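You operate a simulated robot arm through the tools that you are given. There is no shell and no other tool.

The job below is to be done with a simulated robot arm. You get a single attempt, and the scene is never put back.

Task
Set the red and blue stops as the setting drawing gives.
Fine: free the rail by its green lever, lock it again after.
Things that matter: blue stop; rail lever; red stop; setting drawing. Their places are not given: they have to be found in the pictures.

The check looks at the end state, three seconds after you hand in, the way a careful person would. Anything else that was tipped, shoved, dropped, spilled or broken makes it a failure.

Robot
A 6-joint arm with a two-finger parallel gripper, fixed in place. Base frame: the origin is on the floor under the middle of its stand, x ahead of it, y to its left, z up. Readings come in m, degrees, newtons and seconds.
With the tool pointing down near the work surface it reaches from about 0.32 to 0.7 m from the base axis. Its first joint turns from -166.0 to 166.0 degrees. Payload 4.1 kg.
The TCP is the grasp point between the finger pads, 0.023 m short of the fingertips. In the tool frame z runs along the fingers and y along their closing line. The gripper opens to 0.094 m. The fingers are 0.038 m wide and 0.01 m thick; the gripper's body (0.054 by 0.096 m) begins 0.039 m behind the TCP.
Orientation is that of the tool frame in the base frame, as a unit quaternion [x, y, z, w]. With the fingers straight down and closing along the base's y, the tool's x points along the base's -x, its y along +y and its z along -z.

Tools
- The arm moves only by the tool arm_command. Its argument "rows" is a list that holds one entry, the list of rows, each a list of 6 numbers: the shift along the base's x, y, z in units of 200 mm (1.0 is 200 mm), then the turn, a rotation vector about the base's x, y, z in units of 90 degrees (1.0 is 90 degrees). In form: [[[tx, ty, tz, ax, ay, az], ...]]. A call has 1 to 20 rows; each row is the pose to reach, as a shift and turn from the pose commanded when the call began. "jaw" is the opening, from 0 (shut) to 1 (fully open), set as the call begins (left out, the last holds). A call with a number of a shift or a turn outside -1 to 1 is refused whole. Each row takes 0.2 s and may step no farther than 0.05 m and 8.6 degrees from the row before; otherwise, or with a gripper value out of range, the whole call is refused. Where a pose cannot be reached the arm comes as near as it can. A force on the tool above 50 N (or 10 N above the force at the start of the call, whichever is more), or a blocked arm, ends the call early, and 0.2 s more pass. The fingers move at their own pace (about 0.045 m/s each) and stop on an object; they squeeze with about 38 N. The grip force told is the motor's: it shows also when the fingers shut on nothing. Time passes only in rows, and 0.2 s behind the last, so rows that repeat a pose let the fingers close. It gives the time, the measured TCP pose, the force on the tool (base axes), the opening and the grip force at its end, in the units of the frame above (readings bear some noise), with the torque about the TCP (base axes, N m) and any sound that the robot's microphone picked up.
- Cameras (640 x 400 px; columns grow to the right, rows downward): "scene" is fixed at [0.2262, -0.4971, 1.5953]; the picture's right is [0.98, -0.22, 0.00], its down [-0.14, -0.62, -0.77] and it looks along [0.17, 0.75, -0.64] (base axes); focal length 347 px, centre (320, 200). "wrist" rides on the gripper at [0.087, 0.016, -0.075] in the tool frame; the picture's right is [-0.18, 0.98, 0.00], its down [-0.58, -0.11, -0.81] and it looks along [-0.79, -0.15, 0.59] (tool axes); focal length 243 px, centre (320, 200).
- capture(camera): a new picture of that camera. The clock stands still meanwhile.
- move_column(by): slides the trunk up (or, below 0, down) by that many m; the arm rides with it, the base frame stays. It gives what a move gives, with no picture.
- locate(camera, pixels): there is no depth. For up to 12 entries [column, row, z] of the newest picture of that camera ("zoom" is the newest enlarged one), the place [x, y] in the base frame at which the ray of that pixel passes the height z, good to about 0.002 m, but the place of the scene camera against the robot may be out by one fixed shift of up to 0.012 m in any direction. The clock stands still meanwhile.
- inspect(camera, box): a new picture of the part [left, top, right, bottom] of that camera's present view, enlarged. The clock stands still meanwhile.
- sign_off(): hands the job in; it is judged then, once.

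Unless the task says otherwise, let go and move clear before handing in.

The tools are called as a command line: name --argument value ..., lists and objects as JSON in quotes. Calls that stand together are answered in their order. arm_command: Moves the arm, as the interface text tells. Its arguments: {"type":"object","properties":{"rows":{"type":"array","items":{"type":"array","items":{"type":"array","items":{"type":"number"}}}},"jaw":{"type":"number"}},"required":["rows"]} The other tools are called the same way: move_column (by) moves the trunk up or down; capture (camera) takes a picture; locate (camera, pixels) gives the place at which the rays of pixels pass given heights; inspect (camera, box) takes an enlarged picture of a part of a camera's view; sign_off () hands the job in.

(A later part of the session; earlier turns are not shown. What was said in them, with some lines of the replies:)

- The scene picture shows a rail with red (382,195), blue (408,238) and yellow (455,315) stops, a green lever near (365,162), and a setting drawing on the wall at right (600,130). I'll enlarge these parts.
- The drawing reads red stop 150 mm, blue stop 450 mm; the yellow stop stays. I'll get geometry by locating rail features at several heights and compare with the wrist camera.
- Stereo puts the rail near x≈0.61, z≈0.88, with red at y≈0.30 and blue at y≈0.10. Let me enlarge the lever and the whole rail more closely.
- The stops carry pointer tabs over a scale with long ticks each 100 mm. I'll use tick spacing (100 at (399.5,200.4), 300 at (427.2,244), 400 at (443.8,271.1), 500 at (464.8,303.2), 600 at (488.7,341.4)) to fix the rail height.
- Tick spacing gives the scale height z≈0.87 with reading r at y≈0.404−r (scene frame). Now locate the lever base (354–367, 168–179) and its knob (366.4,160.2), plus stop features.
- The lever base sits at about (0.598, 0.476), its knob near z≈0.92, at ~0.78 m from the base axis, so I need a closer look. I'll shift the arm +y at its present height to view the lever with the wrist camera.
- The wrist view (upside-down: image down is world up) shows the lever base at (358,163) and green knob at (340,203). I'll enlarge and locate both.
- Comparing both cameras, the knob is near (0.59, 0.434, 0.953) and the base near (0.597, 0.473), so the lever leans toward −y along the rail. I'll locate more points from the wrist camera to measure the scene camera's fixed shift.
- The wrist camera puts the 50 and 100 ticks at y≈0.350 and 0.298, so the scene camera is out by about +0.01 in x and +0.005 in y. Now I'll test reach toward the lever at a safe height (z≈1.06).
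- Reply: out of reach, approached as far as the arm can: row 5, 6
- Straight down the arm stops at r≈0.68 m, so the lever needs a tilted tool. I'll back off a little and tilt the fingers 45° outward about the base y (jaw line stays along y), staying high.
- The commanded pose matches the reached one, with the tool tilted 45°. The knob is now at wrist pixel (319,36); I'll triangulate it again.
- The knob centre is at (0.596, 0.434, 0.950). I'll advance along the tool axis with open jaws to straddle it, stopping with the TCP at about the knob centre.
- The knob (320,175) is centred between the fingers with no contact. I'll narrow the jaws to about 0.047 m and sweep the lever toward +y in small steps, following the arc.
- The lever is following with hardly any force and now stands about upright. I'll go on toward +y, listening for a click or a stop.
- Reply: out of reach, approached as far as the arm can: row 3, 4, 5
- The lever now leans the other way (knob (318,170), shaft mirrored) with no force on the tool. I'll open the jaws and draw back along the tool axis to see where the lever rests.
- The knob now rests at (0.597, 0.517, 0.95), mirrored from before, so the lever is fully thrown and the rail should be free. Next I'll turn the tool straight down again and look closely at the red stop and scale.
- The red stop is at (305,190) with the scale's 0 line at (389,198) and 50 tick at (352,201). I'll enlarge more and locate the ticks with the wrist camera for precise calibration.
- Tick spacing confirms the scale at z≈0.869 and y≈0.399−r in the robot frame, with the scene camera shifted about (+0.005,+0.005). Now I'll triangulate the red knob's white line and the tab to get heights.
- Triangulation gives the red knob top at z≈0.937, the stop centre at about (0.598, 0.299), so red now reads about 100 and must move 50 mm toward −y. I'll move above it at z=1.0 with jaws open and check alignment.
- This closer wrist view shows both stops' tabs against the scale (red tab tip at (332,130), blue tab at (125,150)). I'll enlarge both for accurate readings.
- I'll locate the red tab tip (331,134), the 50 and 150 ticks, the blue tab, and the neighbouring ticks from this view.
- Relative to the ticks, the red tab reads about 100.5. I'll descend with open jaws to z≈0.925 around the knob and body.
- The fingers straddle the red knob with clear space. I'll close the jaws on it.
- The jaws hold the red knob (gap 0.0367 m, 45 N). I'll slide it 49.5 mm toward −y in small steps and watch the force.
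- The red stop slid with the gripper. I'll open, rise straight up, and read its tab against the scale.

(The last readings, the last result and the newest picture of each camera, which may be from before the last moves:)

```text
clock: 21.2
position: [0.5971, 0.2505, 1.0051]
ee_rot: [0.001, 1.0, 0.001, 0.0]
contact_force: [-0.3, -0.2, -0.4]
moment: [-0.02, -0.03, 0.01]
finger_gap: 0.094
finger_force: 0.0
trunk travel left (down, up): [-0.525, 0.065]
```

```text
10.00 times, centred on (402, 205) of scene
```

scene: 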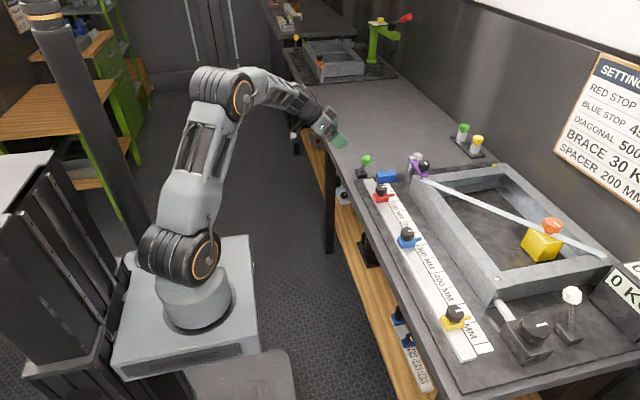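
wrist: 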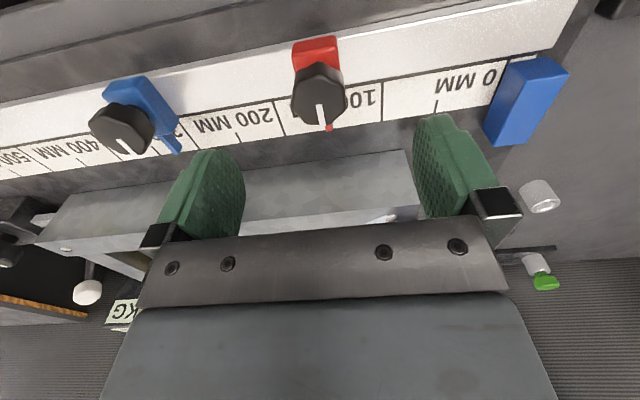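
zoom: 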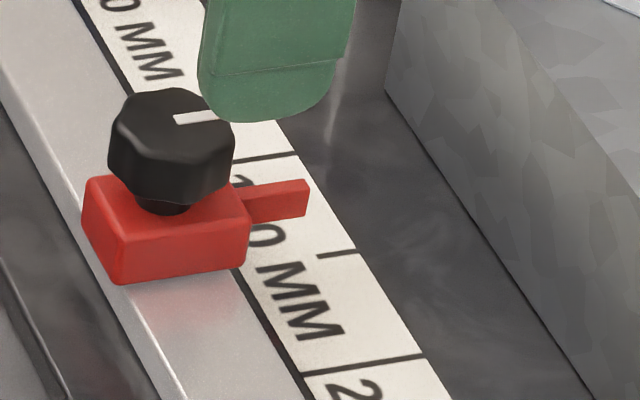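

The red tab tip is at about (329,131) close beside the 150 tick at (333,128), between the 100 line (382,121) and 200 line (286,136). I'll locate these for a numeric reading.

locate --camera "wrist" --pixels '[[382, 121, 0.869], [285.75, 135.75, 0.869], [333, 128.25, 0.869], [329, 131, 0.885], [329, 131, 0.895], [329, 131, 0.905]]'

inspect --camera "wrist" --box '[304, 105, 352, 135]'

locate --camera "scene" --pixels '[[399.5, 200.5, 0.869], [405.7, 210.1, 0.869], [412.3, 220.5, 0.869], [400.8, 203.2, 0.885], [400.8, 203.2, 0.895], [400.8, 203.2, 0.905]]'

```text
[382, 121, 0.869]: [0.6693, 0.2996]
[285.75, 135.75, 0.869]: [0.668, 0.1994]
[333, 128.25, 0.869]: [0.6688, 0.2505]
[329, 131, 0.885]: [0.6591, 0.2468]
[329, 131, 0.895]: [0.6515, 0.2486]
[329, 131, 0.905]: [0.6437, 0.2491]
```

```text
13.33 times, centred on (328, 120) of wrist
```

zoom: 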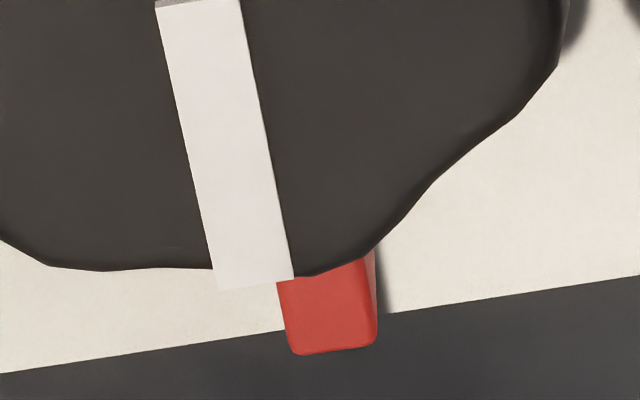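

```text
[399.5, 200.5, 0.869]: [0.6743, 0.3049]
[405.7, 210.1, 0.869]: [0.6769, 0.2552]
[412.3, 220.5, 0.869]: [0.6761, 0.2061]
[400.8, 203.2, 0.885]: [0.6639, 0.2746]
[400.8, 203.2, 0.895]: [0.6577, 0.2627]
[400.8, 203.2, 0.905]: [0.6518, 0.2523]
```

The red tab reads close to 150.7, within about a millimetre depending on tab height. To remove parallax I'll put the camera in the same y plane as the tab and higher, then read again.

arm_command --rows '[[[0, -0.04, 0.15, 0, 0, 0], [0, -0.0875, 0.3, 0, 0, 0], [0, -0.0875, 0.4, 0, 0, 0], [0, -0.0875, 0.4, 0, 0, 0]]]'

inspect --camera "wrist" --box '[240, 20, 400, 120]'

capture --camera "wrist"

```text
clock: 22.2
position: [0.5969, 0.2322, 1.0857]
ee_rot: [0.001, 1.0, 0.0, -0.001]
contact_force: [-0.1, -0.1, 0.4]
moment: [-0.04, 0.03, 0.03]
finger_gap: 0.0942
finger_force: 0.0
trunk travel left (down, up): [-0.525, 0.065]
```

```text
4.00 times, centred on (320, 70) of wrist
```

zoom: 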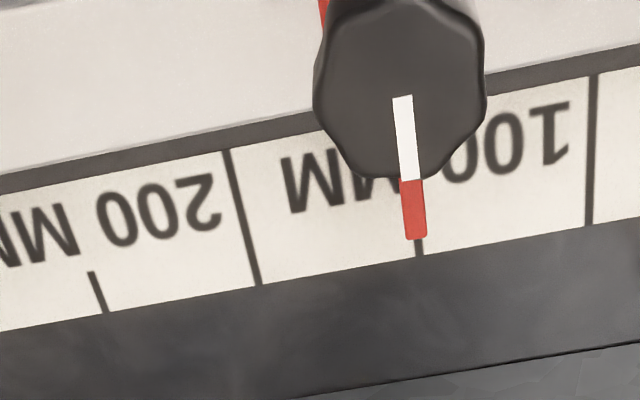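

```text
taken
```

wrist: 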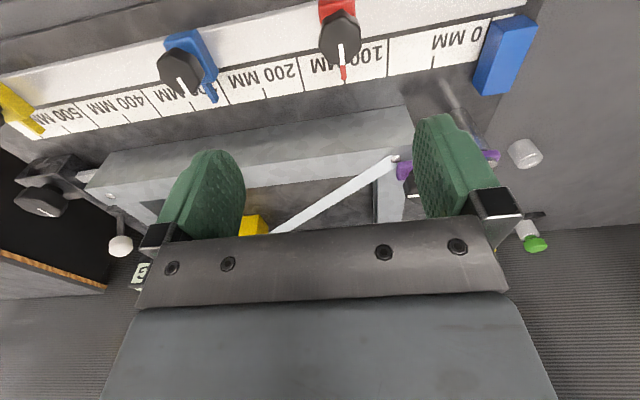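

Now the tab lines up with the 150 tick in this parallax-free view. I'll enlarge for sub-millimetre detail.

inspect --camera "wrist" --box '[320, 55, 368, 90]'

```text
11.43 times, centred on (344, 72) of wrist
```

zoom: 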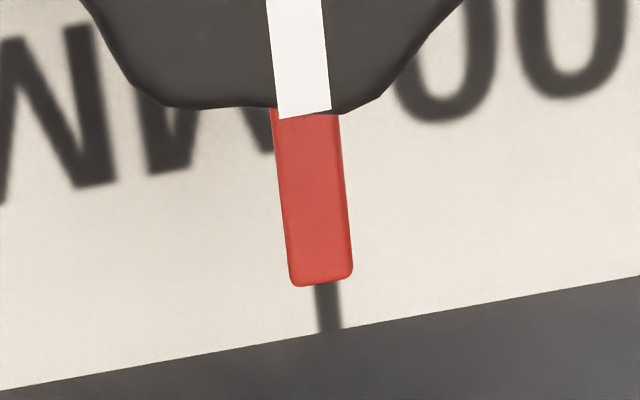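

The red tab sits within about 0.5 mm of the 150 tick. Now I'll move over the blue stop (y≈0.10) to read it in the same parallax-free way.

arm_command --rows '[[[0, -0.2, 0, 0, 0, 0], [0, -0.4, 0, 0, 0, 0], [0, -0.6, 0, 0, 0, 0], [0, -0.741, 0, 0, 0, 0], [0, -0.741, 0, 0, 0, 0]]]'

inspect --camera "wrist" --box '[260, 20, 420, 120]'

capture --camera "wrist"

```text
clock: 23.4
position: [0.5974, 0.0838, 1.0844]
ee_rot: [0.0, 1.0, 0.001, 0.0]
contact_force: [-0.8, -0.3, -0.1]
moment: [0.04, -0.01, 0.01]
finger_gap: 0.094
finger_force: 0.0
trunk travel left (down, up): [-0.525, 0.065]
```

```text
4.00 times, centred on (340, 70) of wrist
```

zoom: 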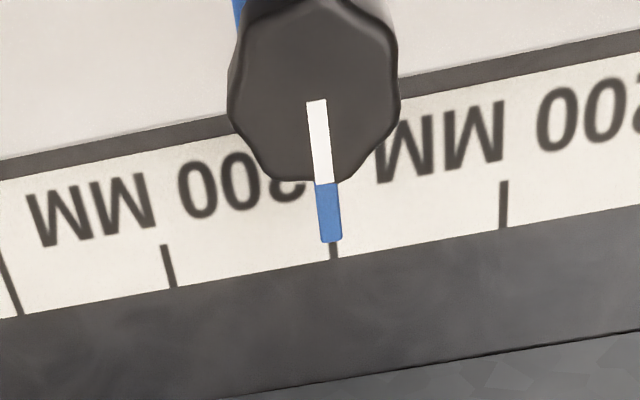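

```text
taken
```

wrist: 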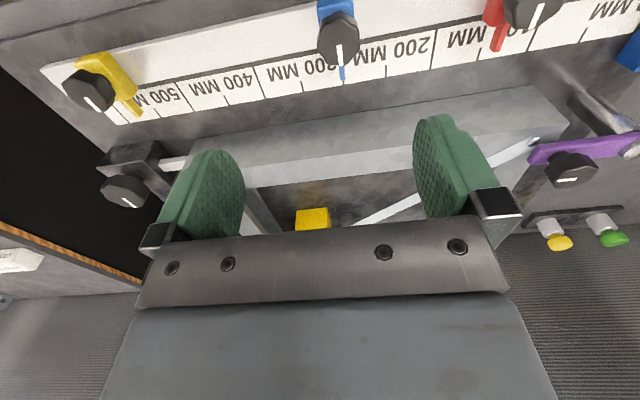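

Blue points almost exactly at the 300 line. One finer look, then I'll descend on it.

inspect --camera "wrist" --box '[318, 55, 366, 90]'

arm_command --rows '[[[0, 0.04, -0.1, 0, 0, 0], [0, 0.078, -0.25, 0, 0, 0], [0, 0.078, -0.4, 0, 0, 0], [0, 0.078, -0.4, 0, 0, 0]]]' --jaw 1

inspect --camera "scene" --box '[360, 170, 480, 260]'

```text
11.43 times, centred on (342, 72) of wrist
```

zoom: 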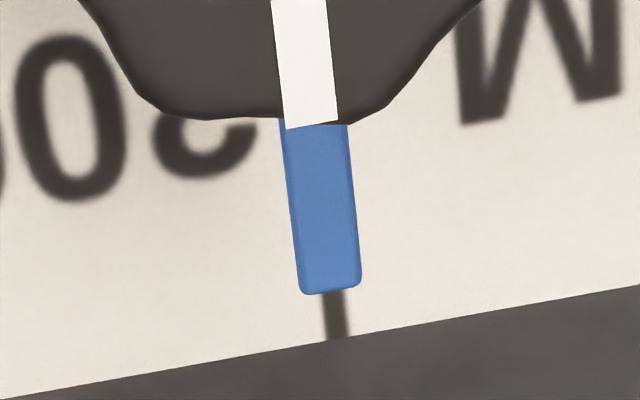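

```text
clock: 24.4
position: [0.5972, 0.1, 1.0047]
ee_rot: [0.001, 1.0, 0.0, 0.0]
contact_force: [0.5, 0.2, -0.4]
moment: [-0.01, -0.03, 0.03]
finger_gap: 0.094
finger_force: 0.0
trunk travel left (down, up): [-0.525, 0.065]
```

```text
4.44 times, centred on (420, 215) of scene
```

zoom: 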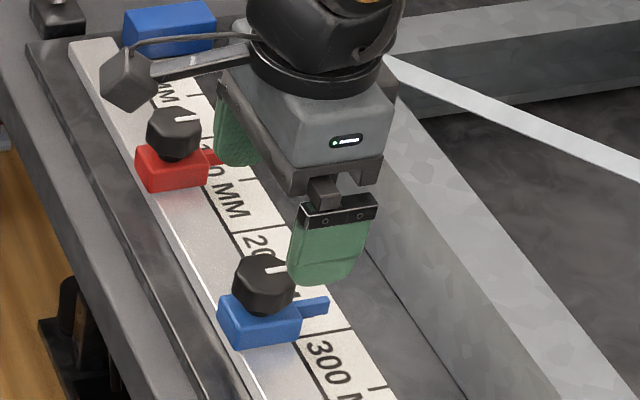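

Blue reads about 300.2. I'll descend around it and close on the knob.

arm_command --rows '[[[0, 0, -0.1, 0, 0, 0], [0, 0, -0.2, 0, 0, 0], [0, 0, -0.3, 0, 0, 0], [0, 0, -0.398, 0, 0, 0], [0, 0, -0.398, 0, 0, 0]]]' --jaw 1

arm_command --rows '[[[0, 0, 0, 0, 0, 0], [0, 0, 0, 0, 0, 0], [0, 0, 0, 0, 0, 0], [0, 0, 0, 0, 0, 0], [0, 0, 0, 0, 0, 0], [0, 0, 0, 0, 0, 0]]]' --jaw 0.25

capture --camera "wrist"

```text
clock: 25.6
position: [0.5976, 0.1008, 0.9253]
ee_rot: [0.001, 1.0, 0.0, 0.0]
contact_force: [-0.2, 0.2, 0.1]
moment: [0.02, -0.01, -0.04]
finger_gap: 0.094
finger_force: 0.1
trunk travel left (down, up): [-0.525, 0.065]
```

```text
clock: 27.0
position: [0.598, 0.1012, 0.9256]
ee_rot: [0.0, 1.0, -0.001, 0.001]
contact_force: [-0.1, -0.3, -0.5]
moment: [0.38, -0.04, -0.02]
finger_gap: 0.0367
finger_force: 44.9
trunk travel left (down, up): [-0.525, 0.065]
```

```text
taken
```

wrist: 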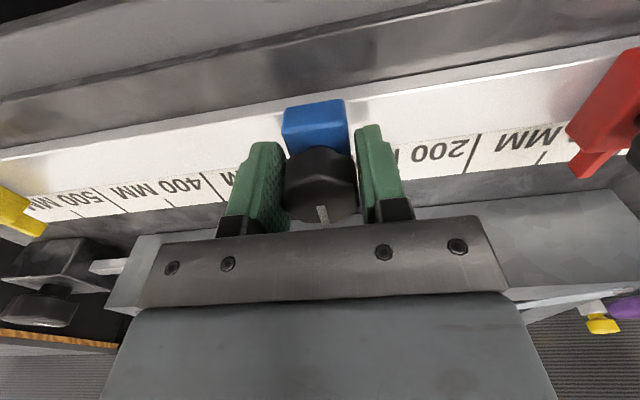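

The blue knob is gripped (gap 0.0367 m) at TCP y≈0.101. I'll slide it 149.8 mm toward −y.

arm_command --rows '[[[0, -0.05, 0, 0, 0, 0], [0, -0.1, 0, 0, 0, 0], [0, -0.2, 0, 0, 0, 0], [0, -0.3, 0, 0, 0, 0], [0, -0.4, 0, 0, 0, 0], [0, -0.5, 0, 0, 0, 0], [0, -0.6, 0, 0, 0, 0], [0, -0.7, 0, 0, 0, 0], [0, -0.749, 0, 0, 0, 0], [0, -0.749, 0, 0, 0, 0]]]'

capture --camera "wrist"

capture --camera "scene"

```text
clock: 29.2
position: [0.5969, -0.0507, 0.9264]
ee_rot: [0.001, 1.0, 0.0, 0.0]
contact_force: [-0.2, 0.3, 1.1]
moment: [0.28, -0.73, 0.4]
finger_gap: 0.0367
finger_force: 45.3
trunk travel left (down, up): [-0.525, 0.065]
```

```text
taken
```

wrist: 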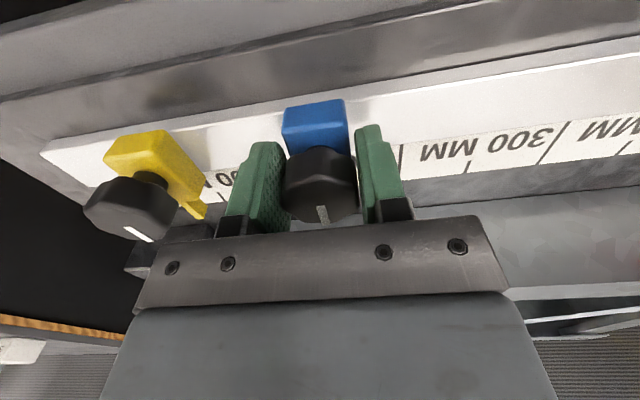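

```text
taken
```

scene: 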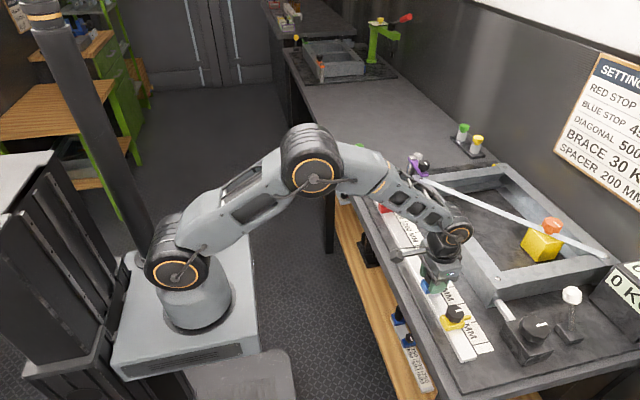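

Blue slid to TCP y≈−0.05, well short of the yellow stop. I'll open partly (0.066 m), rise, and read it in the parallax-free view.

arm_command --rows '[[[0, 0, 0, 0, 0, 0], [0, 0, 0, 0, 0, 0], [0, 0, 0, 0, 0, 0], [0, 0, 0.1, 0, 0, 0], [0, 0, 0.2, 0, 0, 0], [0, 0, 0.35, 0, 0, 0], [0, 0, 0.5, 0, 0, 0], [0, -0.04, 0.65, 0, 0, 0], [0, -0.08, 0.795, 0, 0, 0], [0, -0.08, 0.795, 0, 0, 0]]]' --jaw 0.7

capture --camera "wrist"

inspect --camera "wrist" --box '[260, 20, 420, 120]'

inspect --camera "wrist" --box '[318, 55, 366, 90]'

```text
clock: 31.4
position: [0.5984, -0.066, 1.083]
ee_rot: [0.001, 1.0, 0.0, 0.0]
contact_force: [-0.5, -0.3, 0.6]
moment: [0.03, 0.0, -0.04]
finger_gap: 0.066
finger_force: 0.0
trunk travel left (down, up): [-0.525, 0.065]
```

```text
taken
```

wrist: 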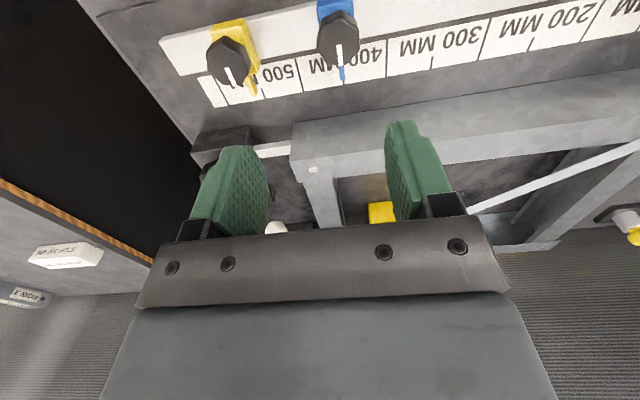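

```text
4.00 times, centred on (340, 70) of wrist
```

zoom: 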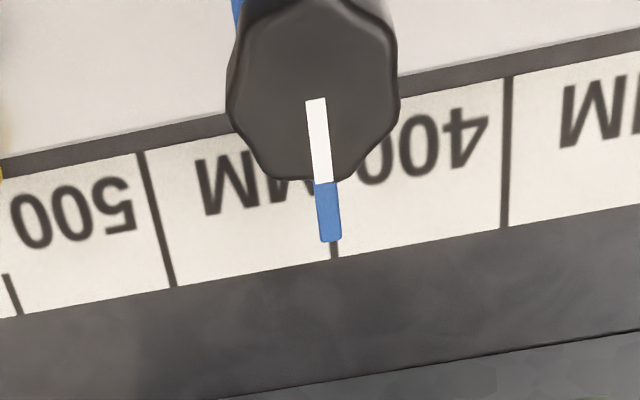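

```text
11.43 times, centred on (342, 72) of wrist
```

zoom: 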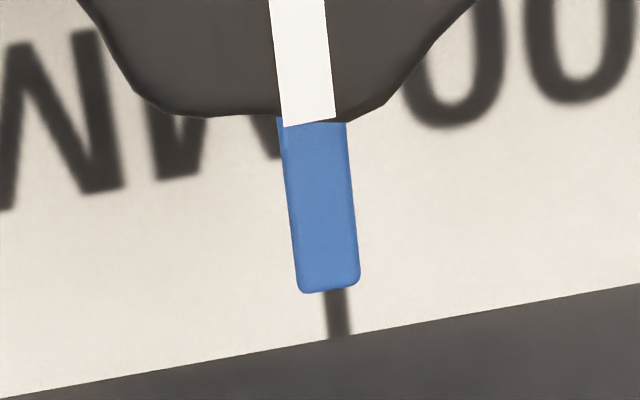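

Blue reads about 450.6 against the 450 tick, well under a millimetre off. Now I'll go back to the lever to lock the rail, first travelling at height toward +y.

arm_command --rows '[[[-0.1, 0.16, 0, 0, 0, 0], [-0.2, 0.32, 0, 0, 0, 0], [-0.3, 0.48, 0, 0, 0, 0], [-0.4, 0.64, 0, 0, 0, 0], [-0.5, 0.8, 0, 0, 0, 0], [-0.6, 0.95, 0, 0, 0, 0], [-0.64, 1.0, 0, 0, 0, 0], [-0.64, 1.0, 0, 0, 0, 0]]]' --jaw 1

arm_command --rows '[[[0, 0.15, 0, 0, -0.08, 0], [0, 0.3, 0, 0, -0.16, 0], [0, 0.45, 0, 0, -0.24, 0], [0, 0.6, 0, 0, -0.32, 0], [0, 0.75, 0, 0, -0.4, 0], [0, 0.9, 0, 0, -0.48, 0], [0, 1.0, 0, 0, -0.5, 0], [0, 1.0, 0, 0, -0.5, 0]]]'

arm_command --rows '[[[0, 0.18, 0, 0, 0, 0], [0, 0.36, 0, 0, 0, 0], [0, 0.54, 0, 0, 0, 0], [0, 0.72, 0, 0, 0, 0], [0, 0.87, 0, 0, 0, 0], [0, 0.87, 0, 0, 0, 0]]]'

capture --camera "wrist"

capture --camera "scene"

```text
clock: 33.2
position: [0.4684, 0.1347, 1.0836]
ee_rot: [0.001, 1.0, 0.0, 0.0]
contact_force: [1.0, -0.4, 0.7]
moment: [0.01, -0.02, 0.01]
finger_gap: 0.094
finger_force: 0.1
trunk travel left (down, up): [-0.525, 0.065]
```

```text
clock: 35.0
position: [0.4701, 0.3344, 1.0837]
ee_rot: [0.001, 0.923, 0.0, 0.384]
contact_force: [-0.2, 0.4, -0.4]
moment: [0.0, 0.01, 0.0]
finger_gap: 0.0941
finger_force: 0.1
trunk travel left (down, up): [-0.525, 0.065]
```

```text
clock: 36.4
position: [0.4686, 0.5083, 1.0851]
ee_rot: [0.0, 0.924, 0.0, 0.382]
contact_force: [0.3, 0.3, -0.7]
moment: [0.03, 0.03, 0.02]
finger_gap: 0.0939
finger_force: 0.0
trunk travel left (down, up): [-0.525, 0.065]
```

```text
taken
```

wrist: 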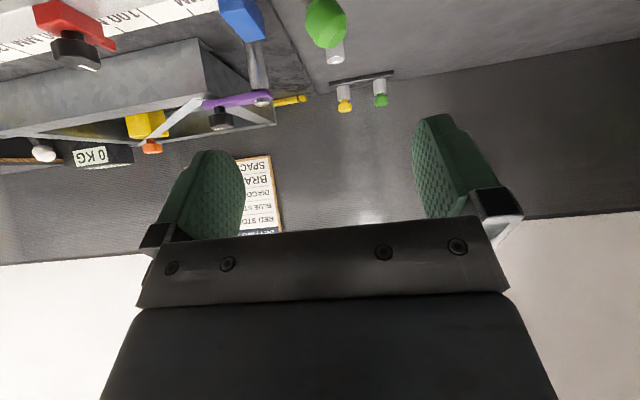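

```text
taken
```

scene: 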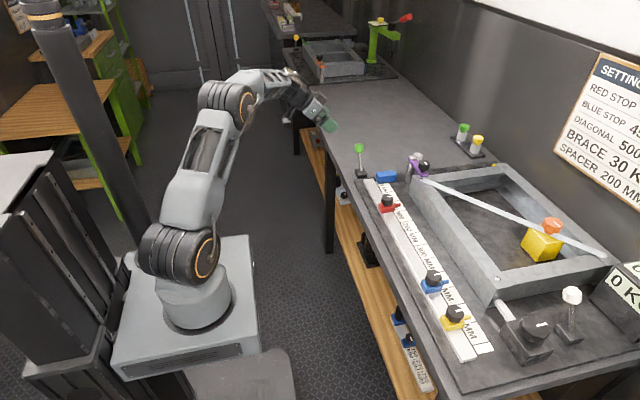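

The knob is at (326,24) between the jaws' line. I'll advance along the tool axis to straddle it at its +y rest.

arm_command --rows '[[[0.12, 0, -0.13, 0, 0, 0], [0.24, 0, -0.26, 0, 0, 0], [0.36, 0, -0.39, 0, 0, 0], [0.47, -0.01, -0.52, 0, 0, 0], [0.58, -0.015, -0.635, 0, 0, 0], [0.58, -0.015, -0.635, 0, 0, 0]]]' --jaw 1

capture --camera "wrist"

inspect --camera "scene" --box '[290, 110, 430, 200]'

```text
clock: 37.8
position: [0.585, 0.5052, 0.957]
ee_rot: [0.0, 0.924, 0.0, 0.383]
contact_force: [0.4, 0.1, -0.7]
moment: [0.0, -0.02, -0.01]
finger_gap: 0.0938
finger_force: 0.0
trunk travel left (down, up): [-0.525, 0.065]
```

```text
taken
```

wrist: 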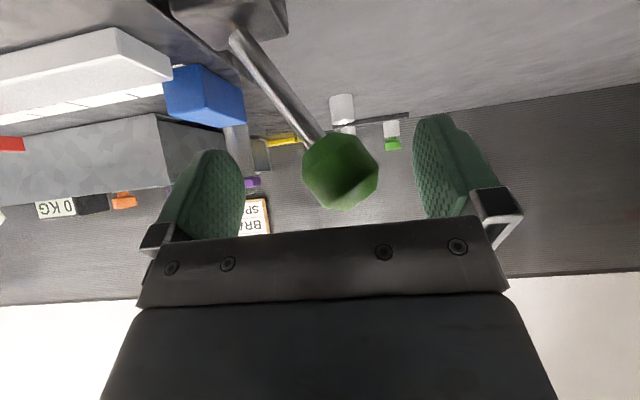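

```text
4.44 times, centred on (360, 155) of scene
```

zoom: 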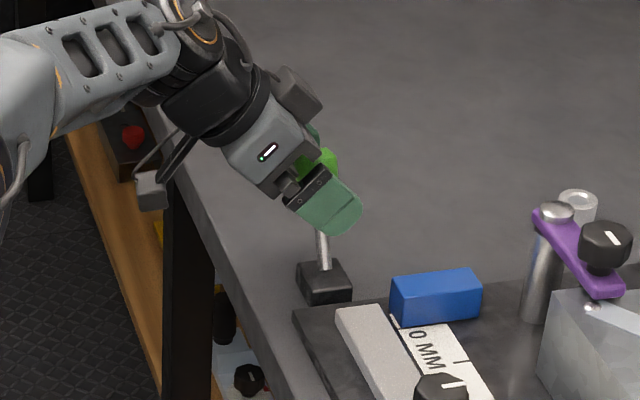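

The knob sits between the jaws, untouched. I'll narrow to about 0.066 m and sweep toward −y along the arc to lock the lever.

arm_command --rows '[[[0, 0, 0, 0, 0, 0], [0, 0, 0, 0, 0, 0], [0, 0, 0, 0, 0, 0], [0.01, -0.05, 0.01, 0, 0, 0], [0.02, -0.1, 0.02, 0, 0, 0], [0.02, -0.15, 0.03, 0, 0, 0], [0.02, -0.2, 0.04, 0, 0, 0], [0.02, -0.25, 0.04, 0, 0, 0], [0.02, -0.3, 0.03, 0, 0, 0], [0.02, -0.35, 0.02, 0, 0, 0], [0.02, -0.4, 0.01, 0, 0, 0], [0.02, -0.4, 0.01, 0, 0, 0]]]' --jaw 0.7

capture --camera "wrist"

inspect --camera "scene" --box '[290, 110, 430, 200]'

```text
clock: 40.4
position: [0.5897, 0.4246, 0.958]
ee_rot: [0.001, 0.924, 0.0, 0.382]
contact_force: [0.0, -0.4, -0.5]
moment: [-0.01, -0.01, 0.02]
finger_gap: 0.0657
finger_force: 0.0
trunk travel left (down, up): [-0.525, 0.065]
```

```text
taken
```

wrist: 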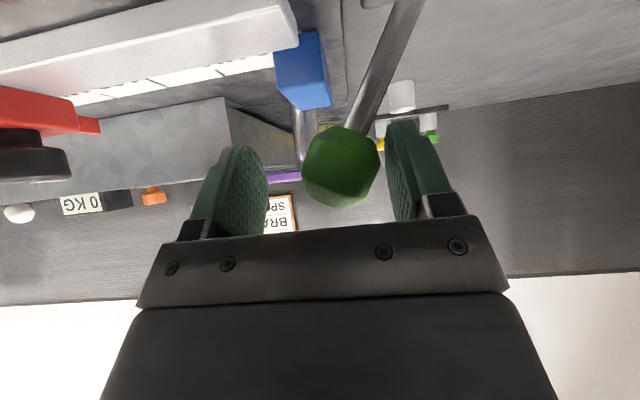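

```text
4.44 times, centred on (360, 155) of scene
```

zoom: 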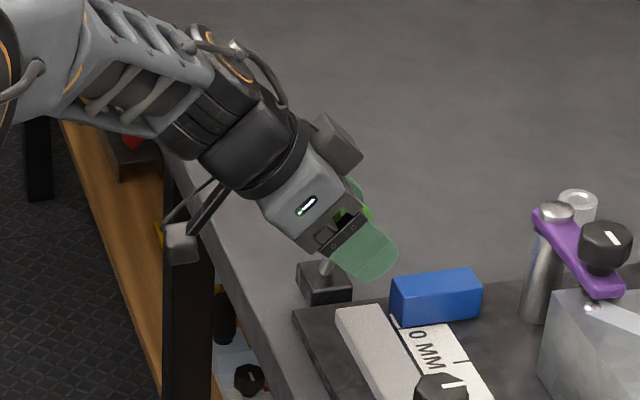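

The lever leans back toward −y. I'll press a few millimetres further to be sure it's home, watching force.

arm_command --rows '[[[0, -0.01, 0, 0, 0, 0], [0, -0.02, 0, 0, 0, 0], [0, -0.03, 0, 0, 0, 0], [0, -0.04, -0.005, 0, 0, 0], [0, -0.05, -0.005, 0, 0, 0], [0, -0.05, -0.005, 0, 0, 0]]]'

capture --camera "wrist"

```text
clock: 41.8
position: [0.5885, 0.4175, 0.9592]
ee_rot: [0.0, 0.923, 0.002, 0.384]
contact_force: [4.4, 17.9, 10.5]
moment: [0.89, 0.0, -0.04]
finger_gap: 0.0734
finger_force: 8.6
trunk travel left (down, up): [-0.525, 0.065]
```

```text
taken
```

wrist: 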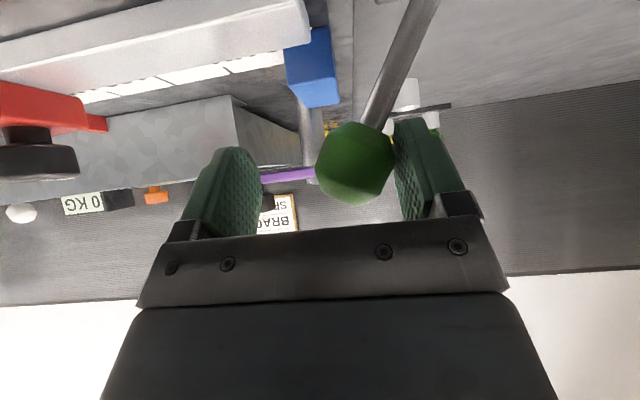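

The finger meets the lever at its end stop (18 N), so it is home and locked. I'll ease back +y, open, and withdraw along the tool axis.

arm_command --rows '[[[0, 0.03, 0.005, 0, 0, 0], [0, 0.07, 0.005, 0, 0, 0], [0, 0.08, 0.005, 0, 0, 0], [0, 0.08, 0.005, 0, 0, 0], [-0.1, 0.08, 0.1, 0, 0, 0], [-0.2, 0.08, 0.2, 0, 0, 0], [-0.3, 0.08, 0.3, 0, 0, 0], [-0.4, 0.08, 0.4, 0, 0, 0], [-0.5, 0.08, 0.5, 0, 0, 0], [-0.56, 0.08, 0.56, 0, 0, 0], [-0.56, 0.08, 0.56, 0, 0, 0]]]' --jaw 1

capture --camera "wrist"

capture --camera "scene"

inspect --camera "scene" --box '[340, 140, 500, 240]'

```text
clock: 44.2
position: [0.479, 0.4317, 1.0699]
ee_rot: [0.001, 0.924, 0.0, 0.383]
contact_force: [-0.4, 0.1, -0.4]
moment: [-0.01, 0.0, -0.03]
finger_gap: 0.0942
finger_force: 0.0
trunk travel left (down, up): [-0.525, 0.065]
```

```text
taken
```

wrist: 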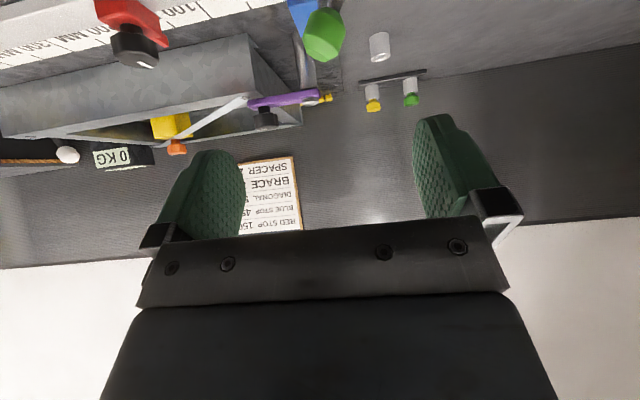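

```text
taken
```

scene: 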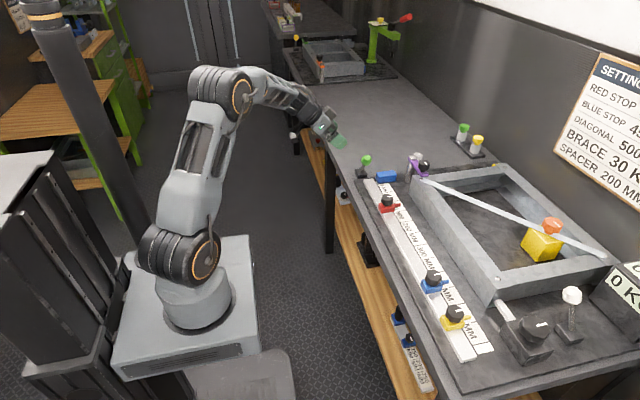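

```text
4.00 times, centred on (420, 190) of scene
```

zoom: 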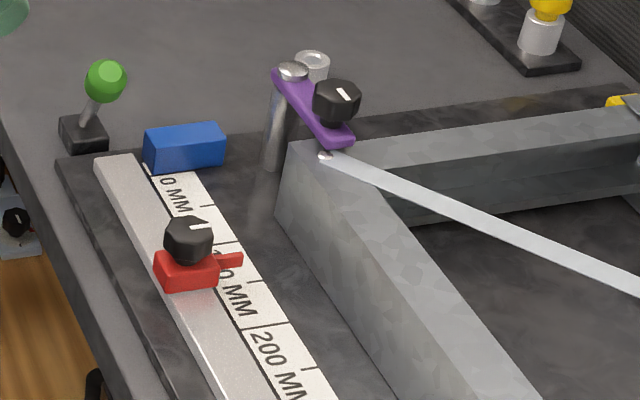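

The lever is back at its starting lean (knob at zoom (105,80), same as at first). I'll re-check both stops from above to make sure locking didn't shift them.

arm_command --rows '[[[0, -0.14, 0.02, 0, 0.08, 0], [0, -0.28, 0.04, 0, 0.16, 0], [0.05, -0.42, 0.06, 0, 0.24, 0], [0.15, -0.56, 0.08, 0, 0.32, 0], [0.27, -0.7, 0.08, 0, 0.4, 0], [0.39, -0.84, 0.08, 0, 0.48, 0], [0.51, -0.95, 0.08, 0, 0.5, 0], [0.59, -0.9975, 0.08, 0, 0.5, 0], [0.59, -0.9975, 0.08, 0, 0.5, 0]]]'

inspect --camera "wrist" --box '[260, 20, 420, 120]'

inspect --camera "wrist" --box '[320, 55, 368, 90]'

```text
clock: 46.2
position: [0.5964, 0.2312, 1.0867]
ee_rot: [0.0, 1.0, 0.0, 0.001]
contact_force: [-0.3, 0.2, 0.6]
moment: [0.04, 0.05, -0.01]
finger_gap: 0.094
finger_force: 0.1
trunk travel left (down, up): [-0.525, 0.065]
```

```text
4.00 times, centred on (340, 70) of wrist
```

zoom: 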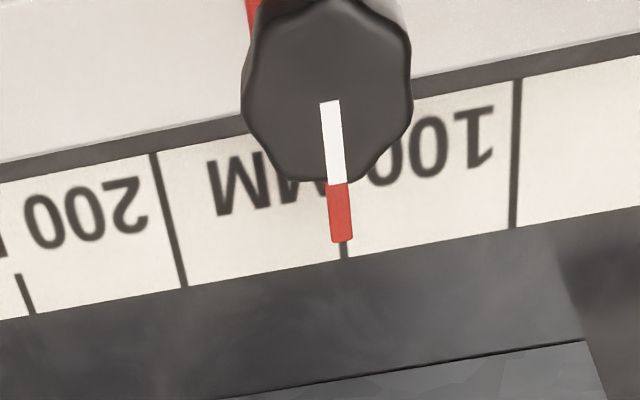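

```text
11.43 times, centred on (344, 72) of wrist
```

zoom: 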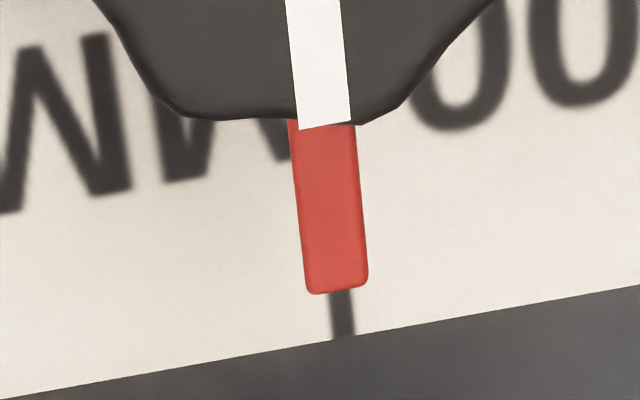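

Red still points at 150. Now the same check over blue.

arm_command --rows '[[[0, -0.2, 0, 0, 0, 0], [0, -0.4, 0, 0, 0, 0], [0, -0.6, 0, 0, 0, 0], [0, -0.8, 0, 0, 0, 0], [0, -1.0, 0, 0, 0, 0]]]'

arm_command --rows '[[[0, -0.2, 0, 0, 0, 0], [0, -0.4, 0, 0, 0, 0], [0, -0.486, 0, 0, 0, 0], [0, -0.486, 0, 0, 0, 0]]]'

inspect --camera "wrist" --box '[260, 20, 420, 120]'

capture --camera "wrist"

```text
clock: 47.4
position: [0.5966, 0.0305, 1.0869]
ee_rot: [0.0, 1.0, 0.0, 0.0]
contact_force: [0.3, -0.3, 0.2]
moment: [0.0, -0.01, 0.02]
finger_gap: 0.094
finger_force: 0.2
trunk travel left (down, up): [-0.525, 0.065]
```

```text
clock: 48.4
position: [0.5962, -0.0659, 1.0859]
ee_rot: [0.001, 1.0, 0.0, 0.0]
contact_force: [0.1, 0.3, 0.3]
moment: [0.0, -0.01, 0.02]
finger_gap: 0.0938
finger_force: 0.0
trunk travel left (down, up): [-0.525, 0.065]
```

```text
4.00 times, centred on (340, 70) of wrist
```

zoom: 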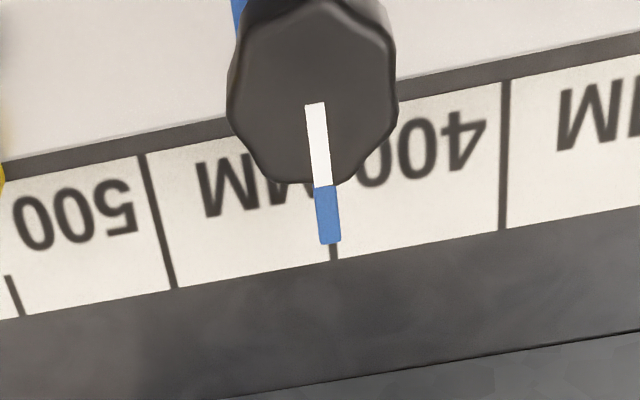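

```text
taken
```

wrist: 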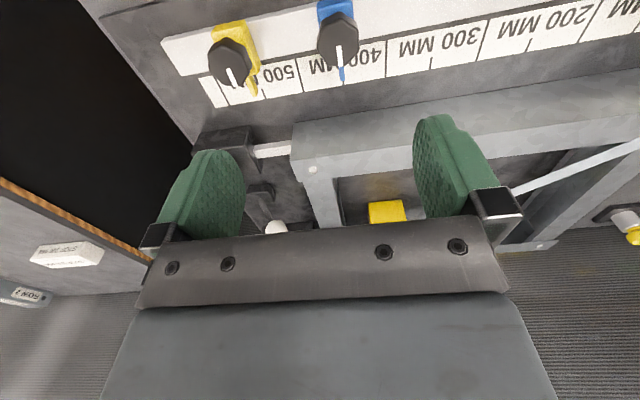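

Blue still points at 450 (tab (330,242) over the tick), and yellow is unmoved. I'll retract the arm clear of the bench and take a last scene picture.

arm_command --rows '[[[-0.2, 0.1, 0.05, 0, 0, 0], [-0.4, 0.2, 0.1, 0, 0, 0], [-0.6, 0.35, 0.1, 0, 0, 0], [-0.8, 0.5, 0.1, 0, 0, 0], [-1.0, 0.65, 0.1, 0, 0, 0], [-1.0, 0.8, 0.1, 0, 0, 0], [-1.0, 0.8, 0.1, 0, 0, 0]]]'

capture --camera "scene"

inspect --camera "scene" --box '[345, 145, 505, 365]'

```text
clock: 50.0
position: [0.396, 0.0946, 1.1053]
ee_rot: [0.001, 1.0, 0.0, 0.0]
contact_force: [0.8, -0.2, -0.3]
moment: [0.01, 0.0, 0.0]
finger_gap: 0.0941
finger_force: 0.2
trunk travel left (down, up): [-0.525, 0.065]
```

```text
taken
```

scene: 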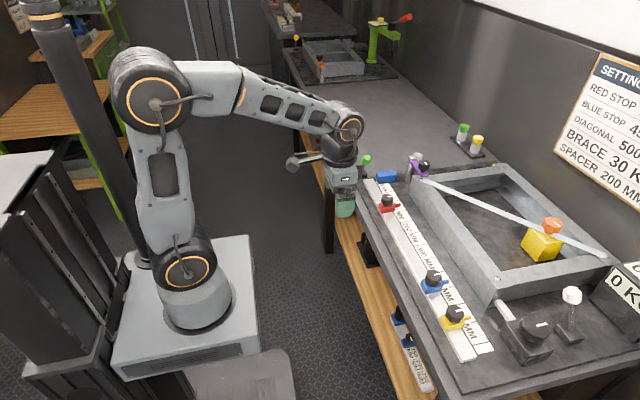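

```text
1.82 times, centred on (425, 255) of scene
```

zoom: 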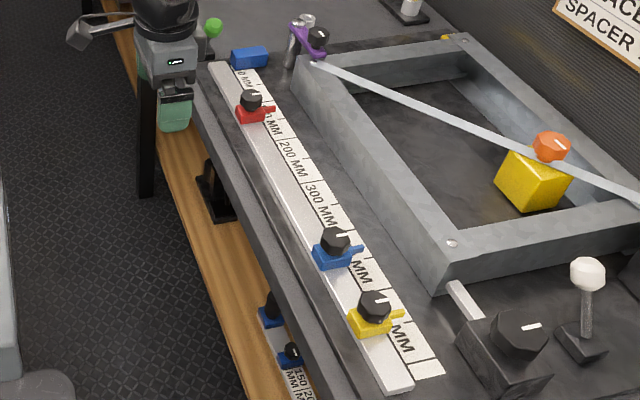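

The last picture shows red at 150, blue at 450, yellow unmoved at (455,315), the lever back at its locked lean, and the arm clear of the bench. I'm handing the job in.

sign_off

```text
The job is handed in.
```

The red stop is set at 150 mm and the blue stop at 450 mm, as the setting drawing gives, and I've handed the job in. After the rail was locked again, both tabs still pointed at their ticks, each within about 1 mm in the wrist pictures.

- **Rail lever:** I swung the green lever over to free the rail. Afterwards I pushed it back until it met its end stop. It rests at the same lean as at the start.
- **Everything else:** the yellow stop is where it was, and I saw nothing else shifted in the last scene picture. The gripper is open, and the arm is drawn back clear of the work.

I did not push on the stops to test the lock. The evidence that the rail is locked is the lever's position and its end stop.
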